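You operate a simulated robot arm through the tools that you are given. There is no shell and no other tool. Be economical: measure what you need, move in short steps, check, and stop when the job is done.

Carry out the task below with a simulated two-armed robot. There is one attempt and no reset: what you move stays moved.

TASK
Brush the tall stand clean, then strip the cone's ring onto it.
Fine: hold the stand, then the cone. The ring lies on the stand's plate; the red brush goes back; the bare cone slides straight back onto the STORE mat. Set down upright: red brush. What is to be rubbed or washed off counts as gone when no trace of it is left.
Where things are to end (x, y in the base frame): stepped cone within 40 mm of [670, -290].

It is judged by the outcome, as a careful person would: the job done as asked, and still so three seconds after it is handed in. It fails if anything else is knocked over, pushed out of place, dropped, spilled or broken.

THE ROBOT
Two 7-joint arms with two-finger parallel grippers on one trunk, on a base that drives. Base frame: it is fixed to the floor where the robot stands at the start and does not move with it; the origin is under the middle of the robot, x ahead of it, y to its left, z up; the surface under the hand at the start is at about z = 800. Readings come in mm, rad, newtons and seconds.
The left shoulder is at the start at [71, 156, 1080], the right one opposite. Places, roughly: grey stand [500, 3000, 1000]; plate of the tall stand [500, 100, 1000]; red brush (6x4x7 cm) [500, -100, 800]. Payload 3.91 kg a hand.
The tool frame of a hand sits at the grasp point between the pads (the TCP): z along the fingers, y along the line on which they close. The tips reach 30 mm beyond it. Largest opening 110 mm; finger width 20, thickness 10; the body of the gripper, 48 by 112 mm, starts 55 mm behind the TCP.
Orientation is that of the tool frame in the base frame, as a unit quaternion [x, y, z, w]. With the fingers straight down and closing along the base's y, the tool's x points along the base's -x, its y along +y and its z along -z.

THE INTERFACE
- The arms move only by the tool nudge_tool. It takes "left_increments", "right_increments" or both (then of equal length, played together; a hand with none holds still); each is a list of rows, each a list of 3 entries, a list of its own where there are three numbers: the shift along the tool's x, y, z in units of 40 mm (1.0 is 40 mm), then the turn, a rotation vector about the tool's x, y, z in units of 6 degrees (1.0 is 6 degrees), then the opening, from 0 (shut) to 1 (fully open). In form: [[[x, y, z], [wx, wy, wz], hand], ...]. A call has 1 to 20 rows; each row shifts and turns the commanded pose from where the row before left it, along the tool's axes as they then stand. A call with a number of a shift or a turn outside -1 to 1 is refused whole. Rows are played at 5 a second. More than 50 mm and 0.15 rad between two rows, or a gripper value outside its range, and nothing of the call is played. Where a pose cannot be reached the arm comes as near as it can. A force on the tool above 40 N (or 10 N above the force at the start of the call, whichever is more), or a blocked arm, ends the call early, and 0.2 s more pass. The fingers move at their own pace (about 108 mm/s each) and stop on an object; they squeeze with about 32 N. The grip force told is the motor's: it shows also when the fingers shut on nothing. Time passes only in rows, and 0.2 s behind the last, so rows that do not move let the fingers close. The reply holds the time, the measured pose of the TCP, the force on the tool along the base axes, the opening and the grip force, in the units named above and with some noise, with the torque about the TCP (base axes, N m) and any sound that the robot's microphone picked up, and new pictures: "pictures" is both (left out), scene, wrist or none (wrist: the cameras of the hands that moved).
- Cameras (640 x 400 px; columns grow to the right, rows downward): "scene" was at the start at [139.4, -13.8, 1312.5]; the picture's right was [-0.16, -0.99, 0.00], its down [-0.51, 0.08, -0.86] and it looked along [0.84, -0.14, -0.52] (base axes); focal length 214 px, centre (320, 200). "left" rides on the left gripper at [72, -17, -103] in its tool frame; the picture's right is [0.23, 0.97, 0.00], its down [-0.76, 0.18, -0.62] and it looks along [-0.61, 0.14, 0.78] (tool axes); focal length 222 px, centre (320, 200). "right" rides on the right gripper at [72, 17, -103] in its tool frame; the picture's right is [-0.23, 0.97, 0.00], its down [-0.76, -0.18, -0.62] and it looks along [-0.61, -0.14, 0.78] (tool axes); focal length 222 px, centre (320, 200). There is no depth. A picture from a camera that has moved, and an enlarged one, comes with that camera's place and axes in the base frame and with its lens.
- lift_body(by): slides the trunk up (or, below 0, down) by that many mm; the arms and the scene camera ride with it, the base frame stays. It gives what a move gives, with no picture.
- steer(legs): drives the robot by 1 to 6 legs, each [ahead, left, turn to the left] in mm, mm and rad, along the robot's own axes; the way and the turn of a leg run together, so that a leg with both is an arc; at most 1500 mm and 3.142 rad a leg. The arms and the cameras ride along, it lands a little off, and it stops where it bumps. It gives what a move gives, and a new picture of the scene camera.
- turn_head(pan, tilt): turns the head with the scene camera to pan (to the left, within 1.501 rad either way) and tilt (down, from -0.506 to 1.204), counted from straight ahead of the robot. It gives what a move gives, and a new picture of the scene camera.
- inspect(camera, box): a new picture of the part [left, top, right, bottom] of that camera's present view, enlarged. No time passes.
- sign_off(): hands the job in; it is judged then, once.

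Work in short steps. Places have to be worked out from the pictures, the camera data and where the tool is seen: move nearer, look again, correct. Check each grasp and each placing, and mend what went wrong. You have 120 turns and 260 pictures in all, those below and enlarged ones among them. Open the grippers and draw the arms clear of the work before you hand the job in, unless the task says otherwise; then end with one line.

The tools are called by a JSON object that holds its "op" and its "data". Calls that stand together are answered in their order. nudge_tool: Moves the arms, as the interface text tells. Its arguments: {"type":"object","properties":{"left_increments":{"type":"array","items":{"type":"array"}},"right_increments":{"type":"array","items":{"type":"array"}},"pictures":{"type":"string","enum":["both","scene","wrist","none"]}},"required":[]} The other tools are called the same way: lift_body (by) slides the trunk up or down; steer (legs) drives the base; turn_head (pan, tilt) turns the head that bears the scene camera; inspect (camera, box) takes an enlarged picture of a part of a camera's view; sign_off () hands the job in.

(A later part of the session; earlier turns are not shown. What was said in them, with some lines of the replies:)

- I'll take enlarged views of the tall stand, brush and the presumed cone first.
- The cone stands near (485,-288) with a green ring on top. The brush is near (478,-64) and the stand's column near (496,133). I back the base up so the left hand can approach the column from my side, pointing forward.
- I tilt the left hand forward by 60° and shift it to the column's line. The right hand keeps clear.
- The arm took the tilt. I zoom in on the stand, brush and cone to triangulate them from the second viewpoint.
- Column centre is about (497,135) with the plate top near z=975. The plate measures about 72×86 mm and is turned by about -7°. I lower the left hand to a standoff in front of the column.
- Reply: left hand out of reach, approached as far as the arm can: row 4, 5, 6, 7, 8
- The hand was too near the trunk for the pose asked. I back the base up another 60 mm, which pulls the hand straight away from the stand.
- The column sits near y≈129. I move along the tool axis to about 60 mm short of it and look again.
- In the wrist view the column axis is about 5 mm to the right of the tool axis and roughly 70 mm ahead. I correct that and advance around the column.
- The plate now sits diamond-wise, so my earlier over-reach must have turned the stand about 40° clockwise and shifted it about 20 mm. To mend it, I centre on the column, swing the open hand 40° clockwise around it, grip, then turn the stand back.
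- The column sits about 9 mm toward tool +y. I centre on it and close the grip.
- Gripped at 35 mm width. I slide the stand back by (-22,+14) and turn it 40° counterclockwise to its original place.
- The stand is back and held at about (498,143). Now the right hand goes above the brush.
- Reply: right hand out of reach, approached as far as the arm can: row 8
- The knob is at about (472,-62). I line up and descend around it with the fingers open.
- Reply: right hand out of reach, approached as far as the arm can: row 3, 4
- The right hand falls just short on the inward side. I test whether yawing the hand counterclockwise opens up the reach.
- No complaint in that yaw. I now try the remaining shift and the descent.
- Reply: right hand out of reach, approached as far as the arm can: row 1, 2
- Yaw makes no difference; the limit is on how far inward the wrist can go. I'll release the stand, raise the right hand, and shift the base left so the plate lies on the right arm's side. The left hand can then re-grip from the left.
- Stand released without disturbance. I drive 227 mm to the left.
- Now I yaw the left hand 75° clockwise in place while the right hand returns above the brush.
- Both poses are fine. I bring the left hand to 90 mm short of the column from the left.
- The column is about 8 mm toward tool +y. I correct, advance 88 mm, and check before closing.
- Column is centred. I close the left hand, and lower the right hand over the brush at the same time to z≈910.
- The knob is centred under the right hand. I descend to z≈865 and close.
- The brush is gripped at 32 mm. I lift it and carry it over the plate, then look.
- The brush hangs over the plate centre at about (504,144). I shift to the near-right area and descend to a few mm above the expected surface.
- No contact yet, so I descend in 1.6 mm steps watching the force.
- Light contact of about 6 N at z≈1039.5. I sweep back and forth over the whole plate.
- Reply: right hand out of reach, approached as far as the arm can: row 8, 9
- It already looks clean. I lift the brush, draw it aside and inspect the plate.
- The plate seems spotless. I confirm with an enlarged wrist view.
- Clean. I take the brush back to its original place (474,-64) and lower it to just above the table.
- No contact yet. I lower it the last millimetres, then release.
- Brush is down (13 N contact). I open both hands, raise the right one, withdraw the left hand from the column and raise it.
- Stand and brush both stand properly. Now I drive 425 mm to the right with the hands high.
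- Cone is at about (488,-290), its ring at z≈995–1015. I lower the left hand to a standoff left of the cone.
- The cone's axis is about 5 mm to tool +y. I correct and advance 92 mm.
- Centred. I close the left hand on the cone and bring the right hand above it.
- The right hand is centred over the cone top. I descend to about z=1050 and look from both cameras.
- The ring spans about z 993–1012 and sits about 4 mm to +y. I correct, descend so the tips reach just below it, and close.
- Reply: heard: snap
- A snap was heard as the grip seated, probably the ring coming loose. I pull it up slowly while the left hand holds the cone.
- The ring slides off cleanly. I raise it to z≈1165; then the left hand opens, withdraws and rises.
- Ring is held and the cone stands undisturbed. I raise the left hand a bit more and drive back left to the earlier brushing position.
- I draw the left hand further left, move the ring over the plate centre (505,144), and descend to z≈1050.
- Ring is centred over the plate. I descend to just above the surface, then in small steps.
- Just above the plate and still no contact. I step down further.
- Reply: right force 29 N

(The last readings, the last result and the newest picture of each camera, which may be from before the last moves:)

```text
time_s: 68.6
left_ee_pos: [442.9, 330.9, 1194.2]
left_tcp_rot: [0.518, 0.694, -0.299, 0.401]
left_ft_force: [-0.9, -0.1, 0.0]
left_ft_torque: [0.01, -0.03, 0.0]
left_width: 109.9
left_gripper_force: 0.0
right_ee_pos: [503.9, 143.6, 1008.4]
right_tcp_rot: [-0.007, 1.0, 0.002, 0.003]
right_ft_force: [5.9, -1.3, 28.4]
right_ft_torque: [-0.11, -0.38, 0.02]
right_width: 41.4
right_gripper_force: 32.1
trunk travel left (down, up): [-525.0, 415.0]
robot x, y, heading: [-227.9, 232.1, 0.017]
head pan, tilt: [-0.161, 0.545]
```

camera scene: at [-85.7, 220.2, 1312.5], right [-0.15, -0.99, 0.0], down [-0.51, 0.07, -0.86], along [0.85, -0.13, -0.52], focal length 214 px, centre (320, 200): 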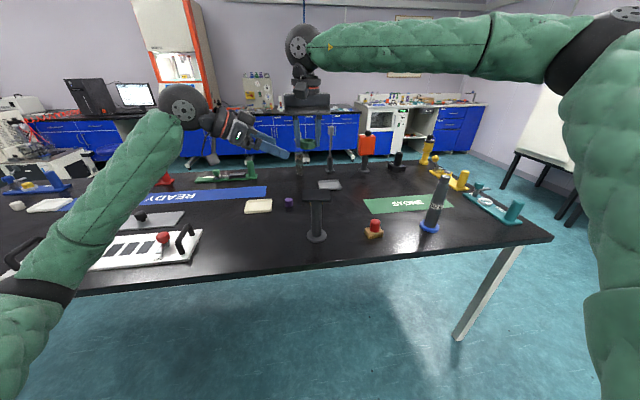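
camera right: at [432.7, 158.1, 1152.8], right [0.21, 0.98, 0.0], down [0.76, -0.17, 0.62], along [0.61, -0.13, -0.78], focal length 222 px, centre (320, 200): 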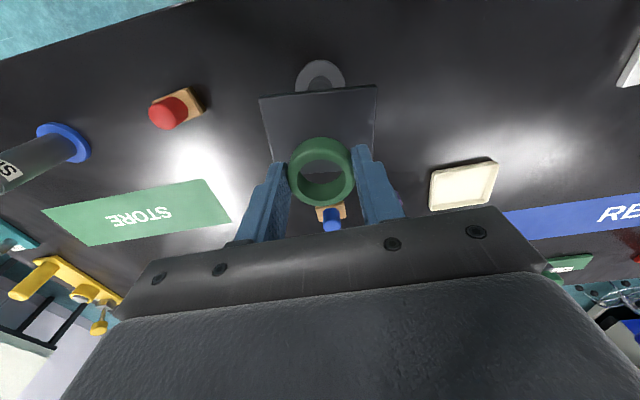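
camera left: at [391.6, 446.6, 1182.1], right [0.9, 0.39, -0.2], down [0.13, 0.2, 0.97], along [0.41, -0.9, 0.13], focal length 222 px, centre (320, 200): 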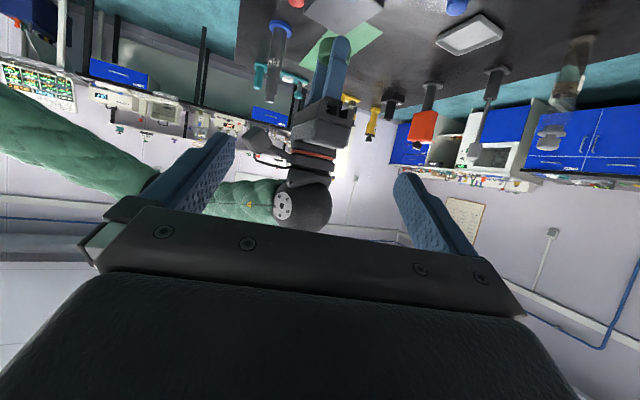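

Firm contact at 28 N. I ease up 1.5 mm, open, and lift away.

{"op": "nudge_tool", "data": {"right_increments": [[[0, 0, -0.04], [0, 0, 0], 0], [[0, 0, 0], [0, 0, 0], 0], [[0, 0, 0], [0, 0, 0], 0.6], [[0, 0, 0], [0, 0, 0], 1], [[0, 0, 0], [0, 0, 0], 1], [[0, 0, -0.5], [0, 0, 0], 1], [[0, 0, -1], [0, 0, 0], 1], [[0, 0, -1], [0, 0, 0], 1], [[0, 0, -1], [0, 0, 0], 1], [[0, 0, 0], [0, 0, 0], 1]], "pictures": "wrist"}}

{"op": "inspect", "data": {"camera": "scene", "box": [280, 160, 360, 210]}}

```text
time_s: 70.8
left_ee_pos: [444.1, 330.4, 1191.1]
left_tcp_rot: [0.518, 0.694, -0.299, 0.401]
left_ft_force: [1.2, 0.0, -0.5]
left_ft_torque: [-0.01, -0.03, -0.01]
left_width: 110.2
left_gripper_force: 0.0
right_ee_pos: [505.2, 143.7, 1147.8]
right_tcp_rot: [-0.006, 1.0, 0.0, 0.0]
right_ft_force: [-0.6, 0.4, -0.5]
right_ft_torque: [0.0, 0.0, 0.0]
right_width: 109.9
right_gripper_force: 0.1
trunk travel left (down, up): [-525.0, 415.0]
robot x, y, heading: [-224.2, 232.2, 0.016]
head pan, tilt: [-0.161, 0.545]
camera right: at [432.5, 158.1, 1251.1], right [0.21, 0.98, 0.0], down [0.76, -0.17, 0.62], along [0.61, -0.13, -0.78], focal length 222 px, centre (320, 200)
```

right: 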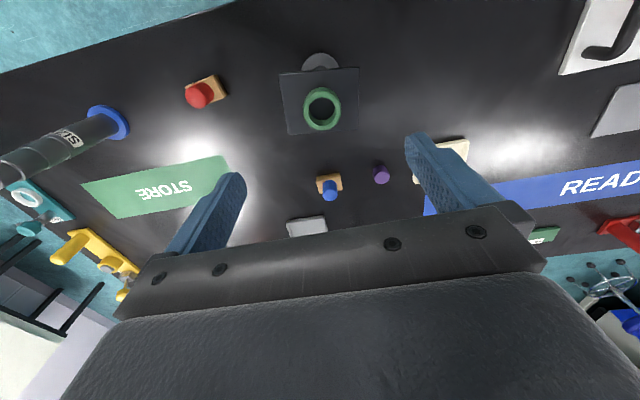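

```text
8.00 times, centred on (320, 185) of scene
camera zoom: at [-85.1, 219.2, 1312.4], right [-0.15, -0.99, 0.0], down [-0.51, 0.08, -0.86], along [0.85, -0.13, -0.52], focal length 1716 px, centre (320, 320)
```

zoom: 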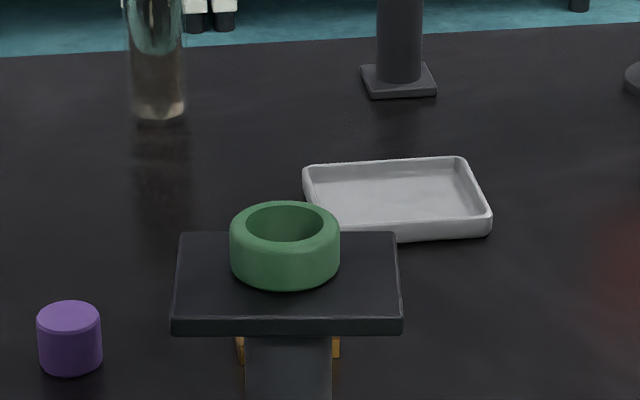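

The ring lies flat on the clean plate. Now I drive right so the right hand can slide the cone from the front.

{"op": "steer", "data": {"legs": [[0, -340, -0.015]]}}

```text
time_s: 73.0
left_ee_pos: [447.3, -25.2, 1192.6]
left_tcp_rot: [0.524, 0.69, -0.301, 0.397]
left_ft_force: [1.0, 0.5, 0.1]
left_ft_torque: [-0.02, 0.0, -0.03]
left_width: 110.1
left_gripper_force: 0.0
right_ee_pos: [505.1, -211.9, 1148.0]
right_tcp_rot: [0.002, 1.0, 0.001, 0.0]
right_ft_force: [0.1, -0.6, 0.5]
right_ft_torque: [0.02, 0.0, 0.01]
right_width: 110.0
right_gripper_force: 0.0
trunk travel left (down, up): [-525.0, 415.0]
robot x, y, heading: [-223.7, -109.5, -0.005]
head pan, tilt: [-0.161, 0.545]
camera scene: at [-83.9, -126.5, 1312.5], right [-0.16, -0.99, 0.0], down [-0.51, 0.08, -0.86], along [0.84, -0.14, -0.52], focal length 214 px, centre (320, 200)
```

scene: 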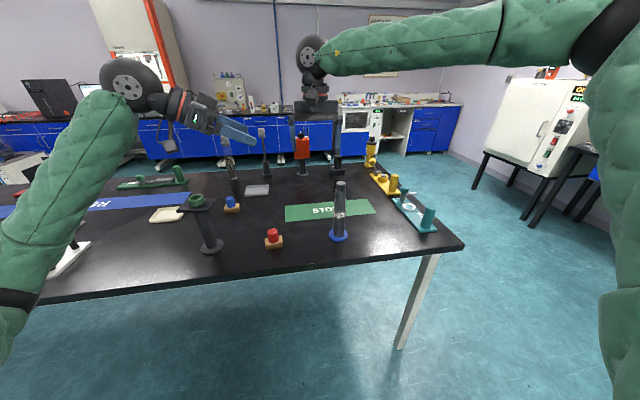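

Base is at y≈-110. I tilt the right hand 60° forward at safe height while shifting to y≈-290 and backing up in x.

{"op": "nudge_tool", "data": {"right_increments": [[[0, -0.195, 0], [0, -1, 0], 1], [[0, -0.195, 0], [0, -1, 0], 1], [[0, -0.195, 0], [0, -1, 0], 1], [[0, -0.195, 0], [0, -1, 0], 1], [[0, -0.195, 0], [0, -1, 0], 1], [[0, -0.195, 0], [0, -1, 0], 1], [[0, -0.195, 0], [0, -1, 0], 1], [[0, -0.195, 0], [0, -1, 0], 1], [[0, -0.195, 0], [0, -1, 0], 1], [[0, -0.195, 0], [0, -1, 0], 1], [[0.5, 0, -0.866], [0, 0, 0], 1], [[0.5, 0, -0.866], [0, 0, 0], 1], [[0.25, 0, -0.433], [0, 0, 0], 1], [[0, 0, 0], [0, 0, 0], 1]], "pictures": "wrist"}}

```text
time_s: 76.0
left_ee_pos: [448.5, -23.4, 1191.4]
left_tcp_rot: [0.524, 0.689, -0.303, 0.398]
left_ft_force: [-0.7, -0.2, 1.2]
left_ft_torque: [0.01, 0.01, 0.0]
left_width: 110.2
left_gripper_force: 0.0
right_ee_pos: [405.0, -287.1, 1147.1]
right_tcp_rot: [0.001, 0.866, 0.0, 0.5]
right_ft_force: [0.6, 0.6, -0.7]
right_ft_torque: [-0.01, -0.02, -0.01]
right_width: 109.9
right_gripper_force: 0.0
trunk travel left (down, up): [-525.0, 415.0]
robot x, y, heading: [-227.2, -109.9, -0.005]
head pan, tilt: [-0.161, 0.545]
camera right: at [278.5, -271.3, 1137.8], right [0.12, 0.97, 0.2], down [-0.16, -0.18, 0.97], along [0.98, -0.14, 0.14], focal length 222 px, centre (320, 200)
```

right: 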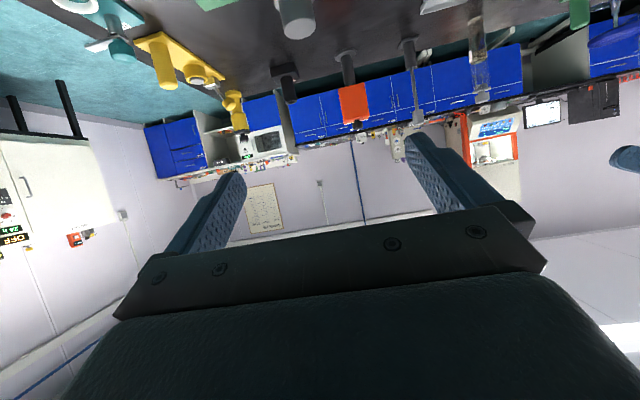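

Pose reached. I lower straight down 160 mm first and check for reach clipping.

{"op": "nudge_tool", "data": {"right_increments": [[[0.866, 0, 0.5], [0, 0, 0], 1], [[0.866, 0, 0.5], [0, 0, 0], 1], [[0.866, 0, 0.5], [0, 0, 0], 1], [[0.866, 0, 0.5], [0, 0, 0], 1], [[0, 0, 0], [0, 0, 0], 1]], "pictures": "none"}}

```text
time_s: 77.2
left_ee_pos: [447.5, -23.2, 1191.9]
left_tcp_rot: [0.524, 0.689, -0.303, 0.399]
left_ft_force: [-0.1, 0.0, 0.8]
left_ft_torque: [0.01, -0.01, 0.0]
left_width: 109.8
left_gripper_force: 0.0
right_ee_pos: [402.8, -289.1, 987.6]
right_tcp_rot: [0.002, 0.866, -0.001, 0.5]
right_ft_force: [0.1, 0.1, 0.4]
right_ft_torque: [0.01, 0.04, -0.01]
right_width: 110.0
right_gripper_force: 0.0
trunk travel left (down, up): [-525.0, 415.0]
robot x, y, heading: [-222.0, -107.5, -0.007]
head pan, tilt: [-0.161, 0.545]
```

{"op": "nudge_tool", "data": {"right_increments": [[[0.84, 0, 0.49], [0, 0, 0], 1], [[0.84, 0, 0.49], [0, 0, 0], 1], [[0, 0, 0], [0, 0, 0], 1]], "pictures": "wrist"}}

```text
time_s: 78.0
left_ee_pos: [445.6, -23.4, 1192.7]
left_tcp_rot: [0.524, 0.689, -0.303, 0.398]
left_ft_force: [0.7, 0.0, -0.3]
left_ft_torque: [-0.02, 0.03, 0.02]
left_width: 110.2
left_gripper_force: 0.0
right_ee_pos: [402.7, -292.0, 910.4]
right_tcp_rot: [0.002, 0.866, -0.001, 0.501]
right_ft_force: [-0.6, -0.9, -0.3]
right_ft_torque: [0.03, -0.02, 0.0]
right_width: 110.0
right_gripper_force: 0.1
trunk travel left (down, up): [-525.0, 415.0]
robot x, y, heading: [-221.8, -111.2, -0.004]
head pan, tilt: [-0.161, 0.545]
camera right: at [277.5, -275.1, 900.4], right [0.12, 0.97, 0.2], down [-0.16, -0.18, 0.97], along [0.98, -0.14, 0.14], focal length 222 px, centre (320, 200)
```

right: 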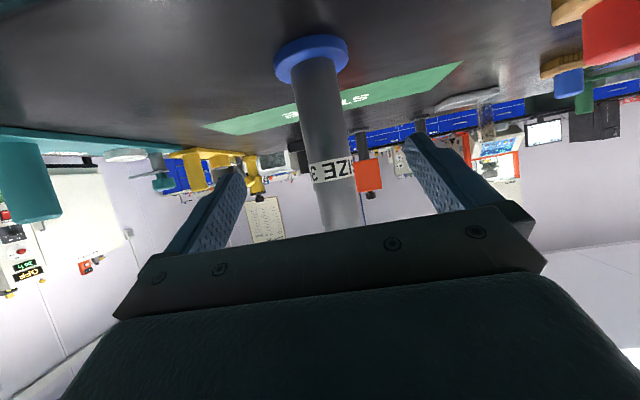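

The cone is about 5 mm to +y and 100 mm ahead. I correct and advance.

{"op": "nudge_tool", "data": {"right_increments": [[[0, 0.13, 0], [0, 0, 0], 1], [[0, 0, 0.8], [0, 0, 0], 1], [[0, 0, 0.8], [0, 0, 0], 1], [[0, 0, 0.85], [0, 0, 0], 1], [[0, 0, 0], [0, 0, 0], 1]], "pictures": "wrist"}}

```text
time_s: 79.2
left_ee_pos: [445.8, -22.5, 1192.7]
left_tcp_rot: [0.524, 0.689, -0.303, 0.398]
left_ft_force: [0.4, -0.9, -0.1]
left_ft_torque: [0.02, 0.04, 0.0]
left_width: 110.1
left_gripper_force: 0.1
right_ee_pos: [491.4, -284.7, 863.3]
right_tcp_rot: [0.001, 0.866, -0.001, 0.501]
right_ft_force: [0.3, -0.1, 0.2]
right_ft_torque: [-0.04, -0.02, -0.03]
right_width: 109.9
right_gripper_force: 0.0
trunk travel left (down, up): [-525.0, 415.0]
robot x, y, heading: [-224.5, -110.9, -0.001]
head pan, tilt: [-0.161, 0.545]
camera right: at [365.4, -267.9, 852.7], right [0.12, 0.97, 0.2], down [-0.16, -0.18, 0.97], along [0.98, -0.14, 0.14], focal length 222 px, centre (320, 200)
```

right: 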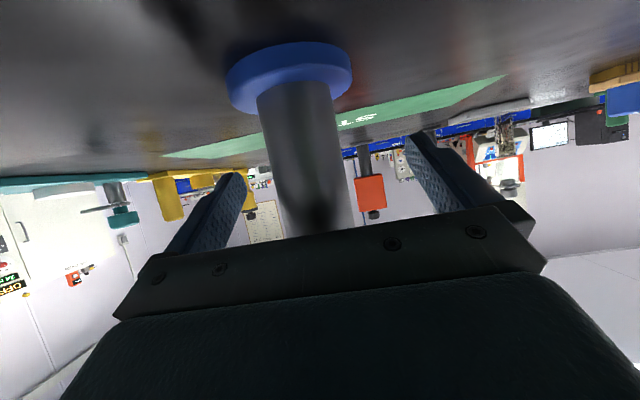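

The cone is 5 mm to -y. I re-centre and close.

{"op": "nudge_tool", "data": {"right_increments": [[[0, -0.125, 0], [0, 0, 0], 1], [[0, 0, 0], [0, 0, 0], 0.6], [[0, 0, 0], [0, 0, 0], 0.35], [[0, 0, 0], [0, 0, 0], 0.1], [[0, 0, 0], [0, 0, 0], 0], [[0, 0, 0], [0, 0, 0], 0]], "pictures": "wrist"}}

```text
time_s: 80.6
left_ee_pos: [448.6, -24.0, 1192.3]
left_tcp_rot: [0.524, 0.689, -0.303, 0.398]
left_ft_force: [0.4, 0.4, 0.7]
left_ft_torque: [-0.02, 0.04, 0.01]
left_width: 110.0
left_gripper_force: 0.1
right_ee_pos: [491.0, -289.7, 862.2]
right_tcp_rot: [0.002, 0.866, -0.001, 0.5]
right_ft_force: [0.6, 0.7, 0.8]
right_ft_torque: [-0.05, 0.0, 0.01]
right_width: 39.9
right_gripper_force: 32.3
trunk travel left (down, up): [-525.0, 415.0]
robot x, y, heading: [-227.0, -113.9, -0.005]
head pan, tilt: [-0.161, 0.545]
camera right: at [365.3, -273.0, 851.5], right [0.12, 0.97, 0.2], down [-0.16, -0.18, 0.97], along [0.98, -0.14, 0.14], focal length 222 px, centre (320, 200)
```

right: 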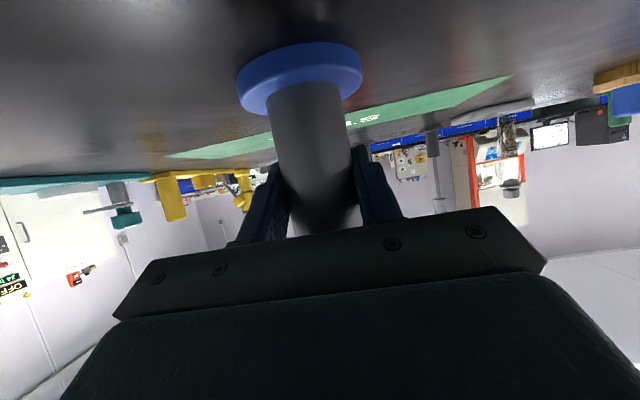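

Gripped at 40 mm. I slide the cone straight along +x onto the mat by 180 mm in 18 mm steps.

{"op": "nudge_tool", "data": {"right_increments": [[[-0.225, 0, 0.39], [0, 0, 0], 0], [[-0.225, 0, 0.39], [0, 0, 0], 0], [[-0.225, 0, 0.39], [0, 0, 0], 0], [[-0.225, 0, 0.39], [0, 0, 0], 0], [[-0.225, 0, 0.39], [0, 0, 0], 0], [[-0.225, 0, 0.39], [0, 0, 0], 0], [[-0.225, 0, 0.39], [0, 0, 0], 0], [[-0.225, 0, 0.39], [0, 0, 0], 0], [[-0.225, 0, 0.39], [0, 0, 0], 0], [[-0.225, 0, 0.39], [0, 0, 0], 0], [[0, 0, 0], [0, 0, 0], 0]], "pictures": "scene"}}

{"op": "inspect", "data": {"camera": "scene", "box": [250, 140, 410, 240]}}

```text
time_s: 83.0
left_ee_pos: [447.0, -22.3, 1192.4]
left_tcp_rot: [0.524, 0.689, -0.303, 0.398]
left_ft_force: [1.0, -0.2, 0.2]
left_ft_torque: [0.01, 0.0, 0.0]
left_width: 109.9
left_gripper_force: 0.1
right_ee_pos: [671.9, -289.0, 861.4]
right_tcp_rot: [0.001, 0.866, -0.001, 0.501]
right_ft_force: [-0.9, -1.0, 8.9]
right_ft_torque: [0.01, -0.06, 0.04]
right_width: 39.8
right_gripper_force: 32.2
trunk travel left (down, up): [-525.0, 415.0]
robot x, y, heading: [-224.0, -113.4, -0.001]
head pan, tilt: [-0.161, 0.545]
camera scene: at [-84.8, -125.3, 1312.6], right [-0.16, -0.99, 0.0], down [-0.51, 0.08, -0.86], along [0.84, -0.14, -0.52], focal length 214 px, centre (320, 200)
```

scene: 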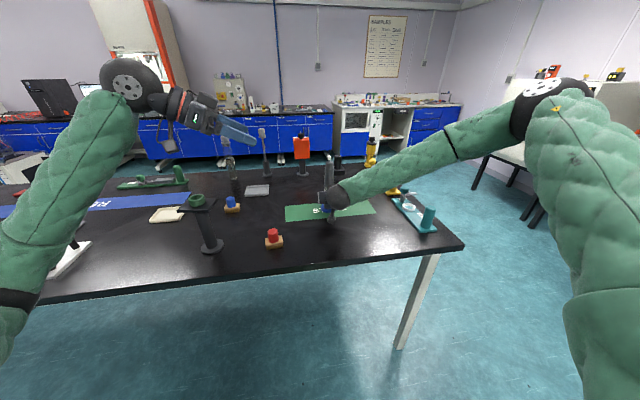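

```text
4.00 times, centred on (330, 190) of scene
camera zoom: at [-84.8, -125.3, 1312.6], right [-0.16, -0.99, 0.0], down [-0.51, 0.08, -0.86], along [0.84, -0.14, -0.52], focal length 858 px, centre (280, 240)
```

zoom: 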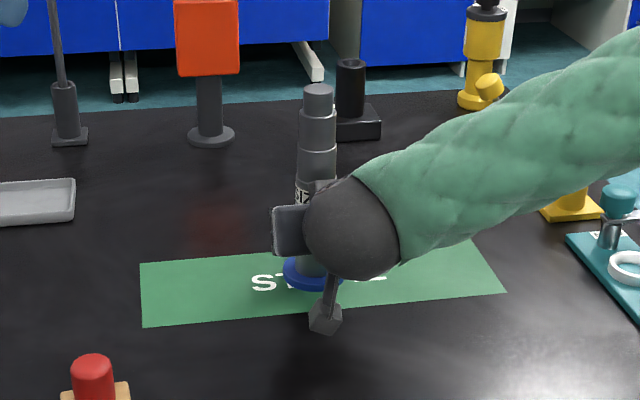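

The cone stands upright on the STORE mat near (671,-289). I open, withdraw straight back and raise the hand.

{"op": "nudge_tool", "data": {"right_increments": [[[0, 0, 0], [0, 0, 0], 0.45], [[0, 0, 0], [0, 0, 0], 1], [[0, 0, 0], [0, 0, 0], 1], [[0, 0, 0], [0, 0, 0], 1], [[0, 0, -0.8], [0, 0, 0], 1], [[0, 0, -0.9], [0, 0, 0], 1], [[0, 0, -0.9], [0, 0, 0], 1], [[0, 0, -0.9], [0, 0, 0], 1], [[-0.866, 0, -0.5], [0, 0, 0], 1], [[-0.866, 0, -0.5], [0, 0, 0], 1], [[-0.866, 0, -0.5], [0, 0, 0], 1], [[-0.866, 0, -0.5], [0, 0, 0], 1], [[0, 0, 0], [0, 0, 0], 1]], "pictures": "scene"}}

{"op": "inspect", "data": {"camera": "scene", "box": [180, 140, 440, 300]}}

```text
time_s: 85.8
left_ee_pos: [448.3, -24.0, 1192.0]
left_tcp_rot: [0.525, 0.689, -0.303, 0.396]
left_ft_force: [0.4, 0.2, 0.0]
left_ft_torque: [-0.01, 0.01, 0.0]
left_width: 110.1
left_gripper_force: 0.1
right_ee_pos: [549.7, -288.7, 1090.3]
right_tcp_rot: [0.002, 0.866, -0.001, 0.5]
right_ft_force: [0.8, -0.2, -0.6]
right_ft_torque: [-0.02, 0.01, -0.01]
right_width: 110.2
right_gripper_force: 0.0
trunk travel left (down, up): [-525.0, 415.0]
robot x, y, heading: [-221.4, -106.4, -0.011]
head pan, tilt: [-0.161, 0.545]
camera scene: at [-83.0, -125.6, 1312.3], right [-0.16, -0.99, 0.0], down [-0.51, 0.08, -0.86], along [0.84, -0.14, -0.52], focal length 214 px, centre (320, 200)
```

scene: 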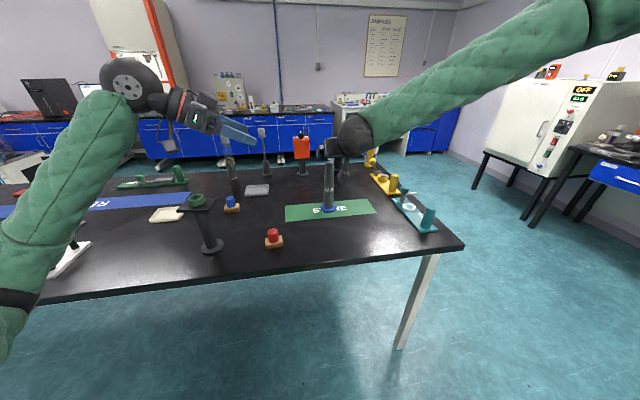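

```text
2.46 times, centred on (310, 220) of scene
camera zoom: at [-83.0, -125.6, 1312.3], right [-0.16, -0.99, 0.0], down [-0.51, 0.08, -0.86], along [0.84, -0.14, -0.52], focal length 528 px, centre (345, 151)
```

zoom: 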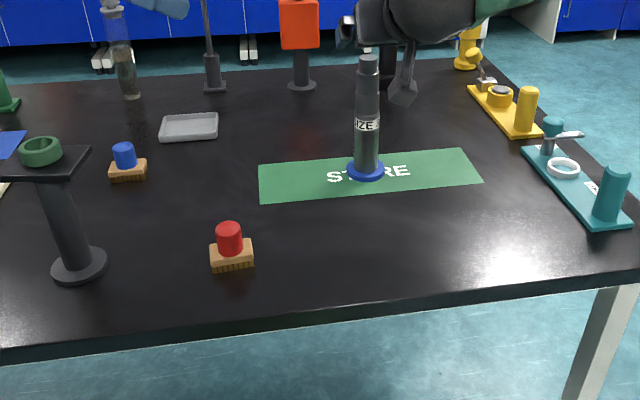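

Everything is in place. The clean stand carries the ring, the brush is upright at its spot, and the bare cone is on STORE at about (665–671,-290). Both hands are open and clear.

{"op": "sign_off", "data": {}}

```text
The job is handed in.
```

I handed the job in: the stand is brushed clean with the ring flat on its plate, the red brush is upright back in its place, and the bare cone is on the STORE mat at about (670, -290). Early on the left hand bumped the stand, turning it about 40° and shifting it about 20 mm. I put it back to within roughly 10 mm of where it started.
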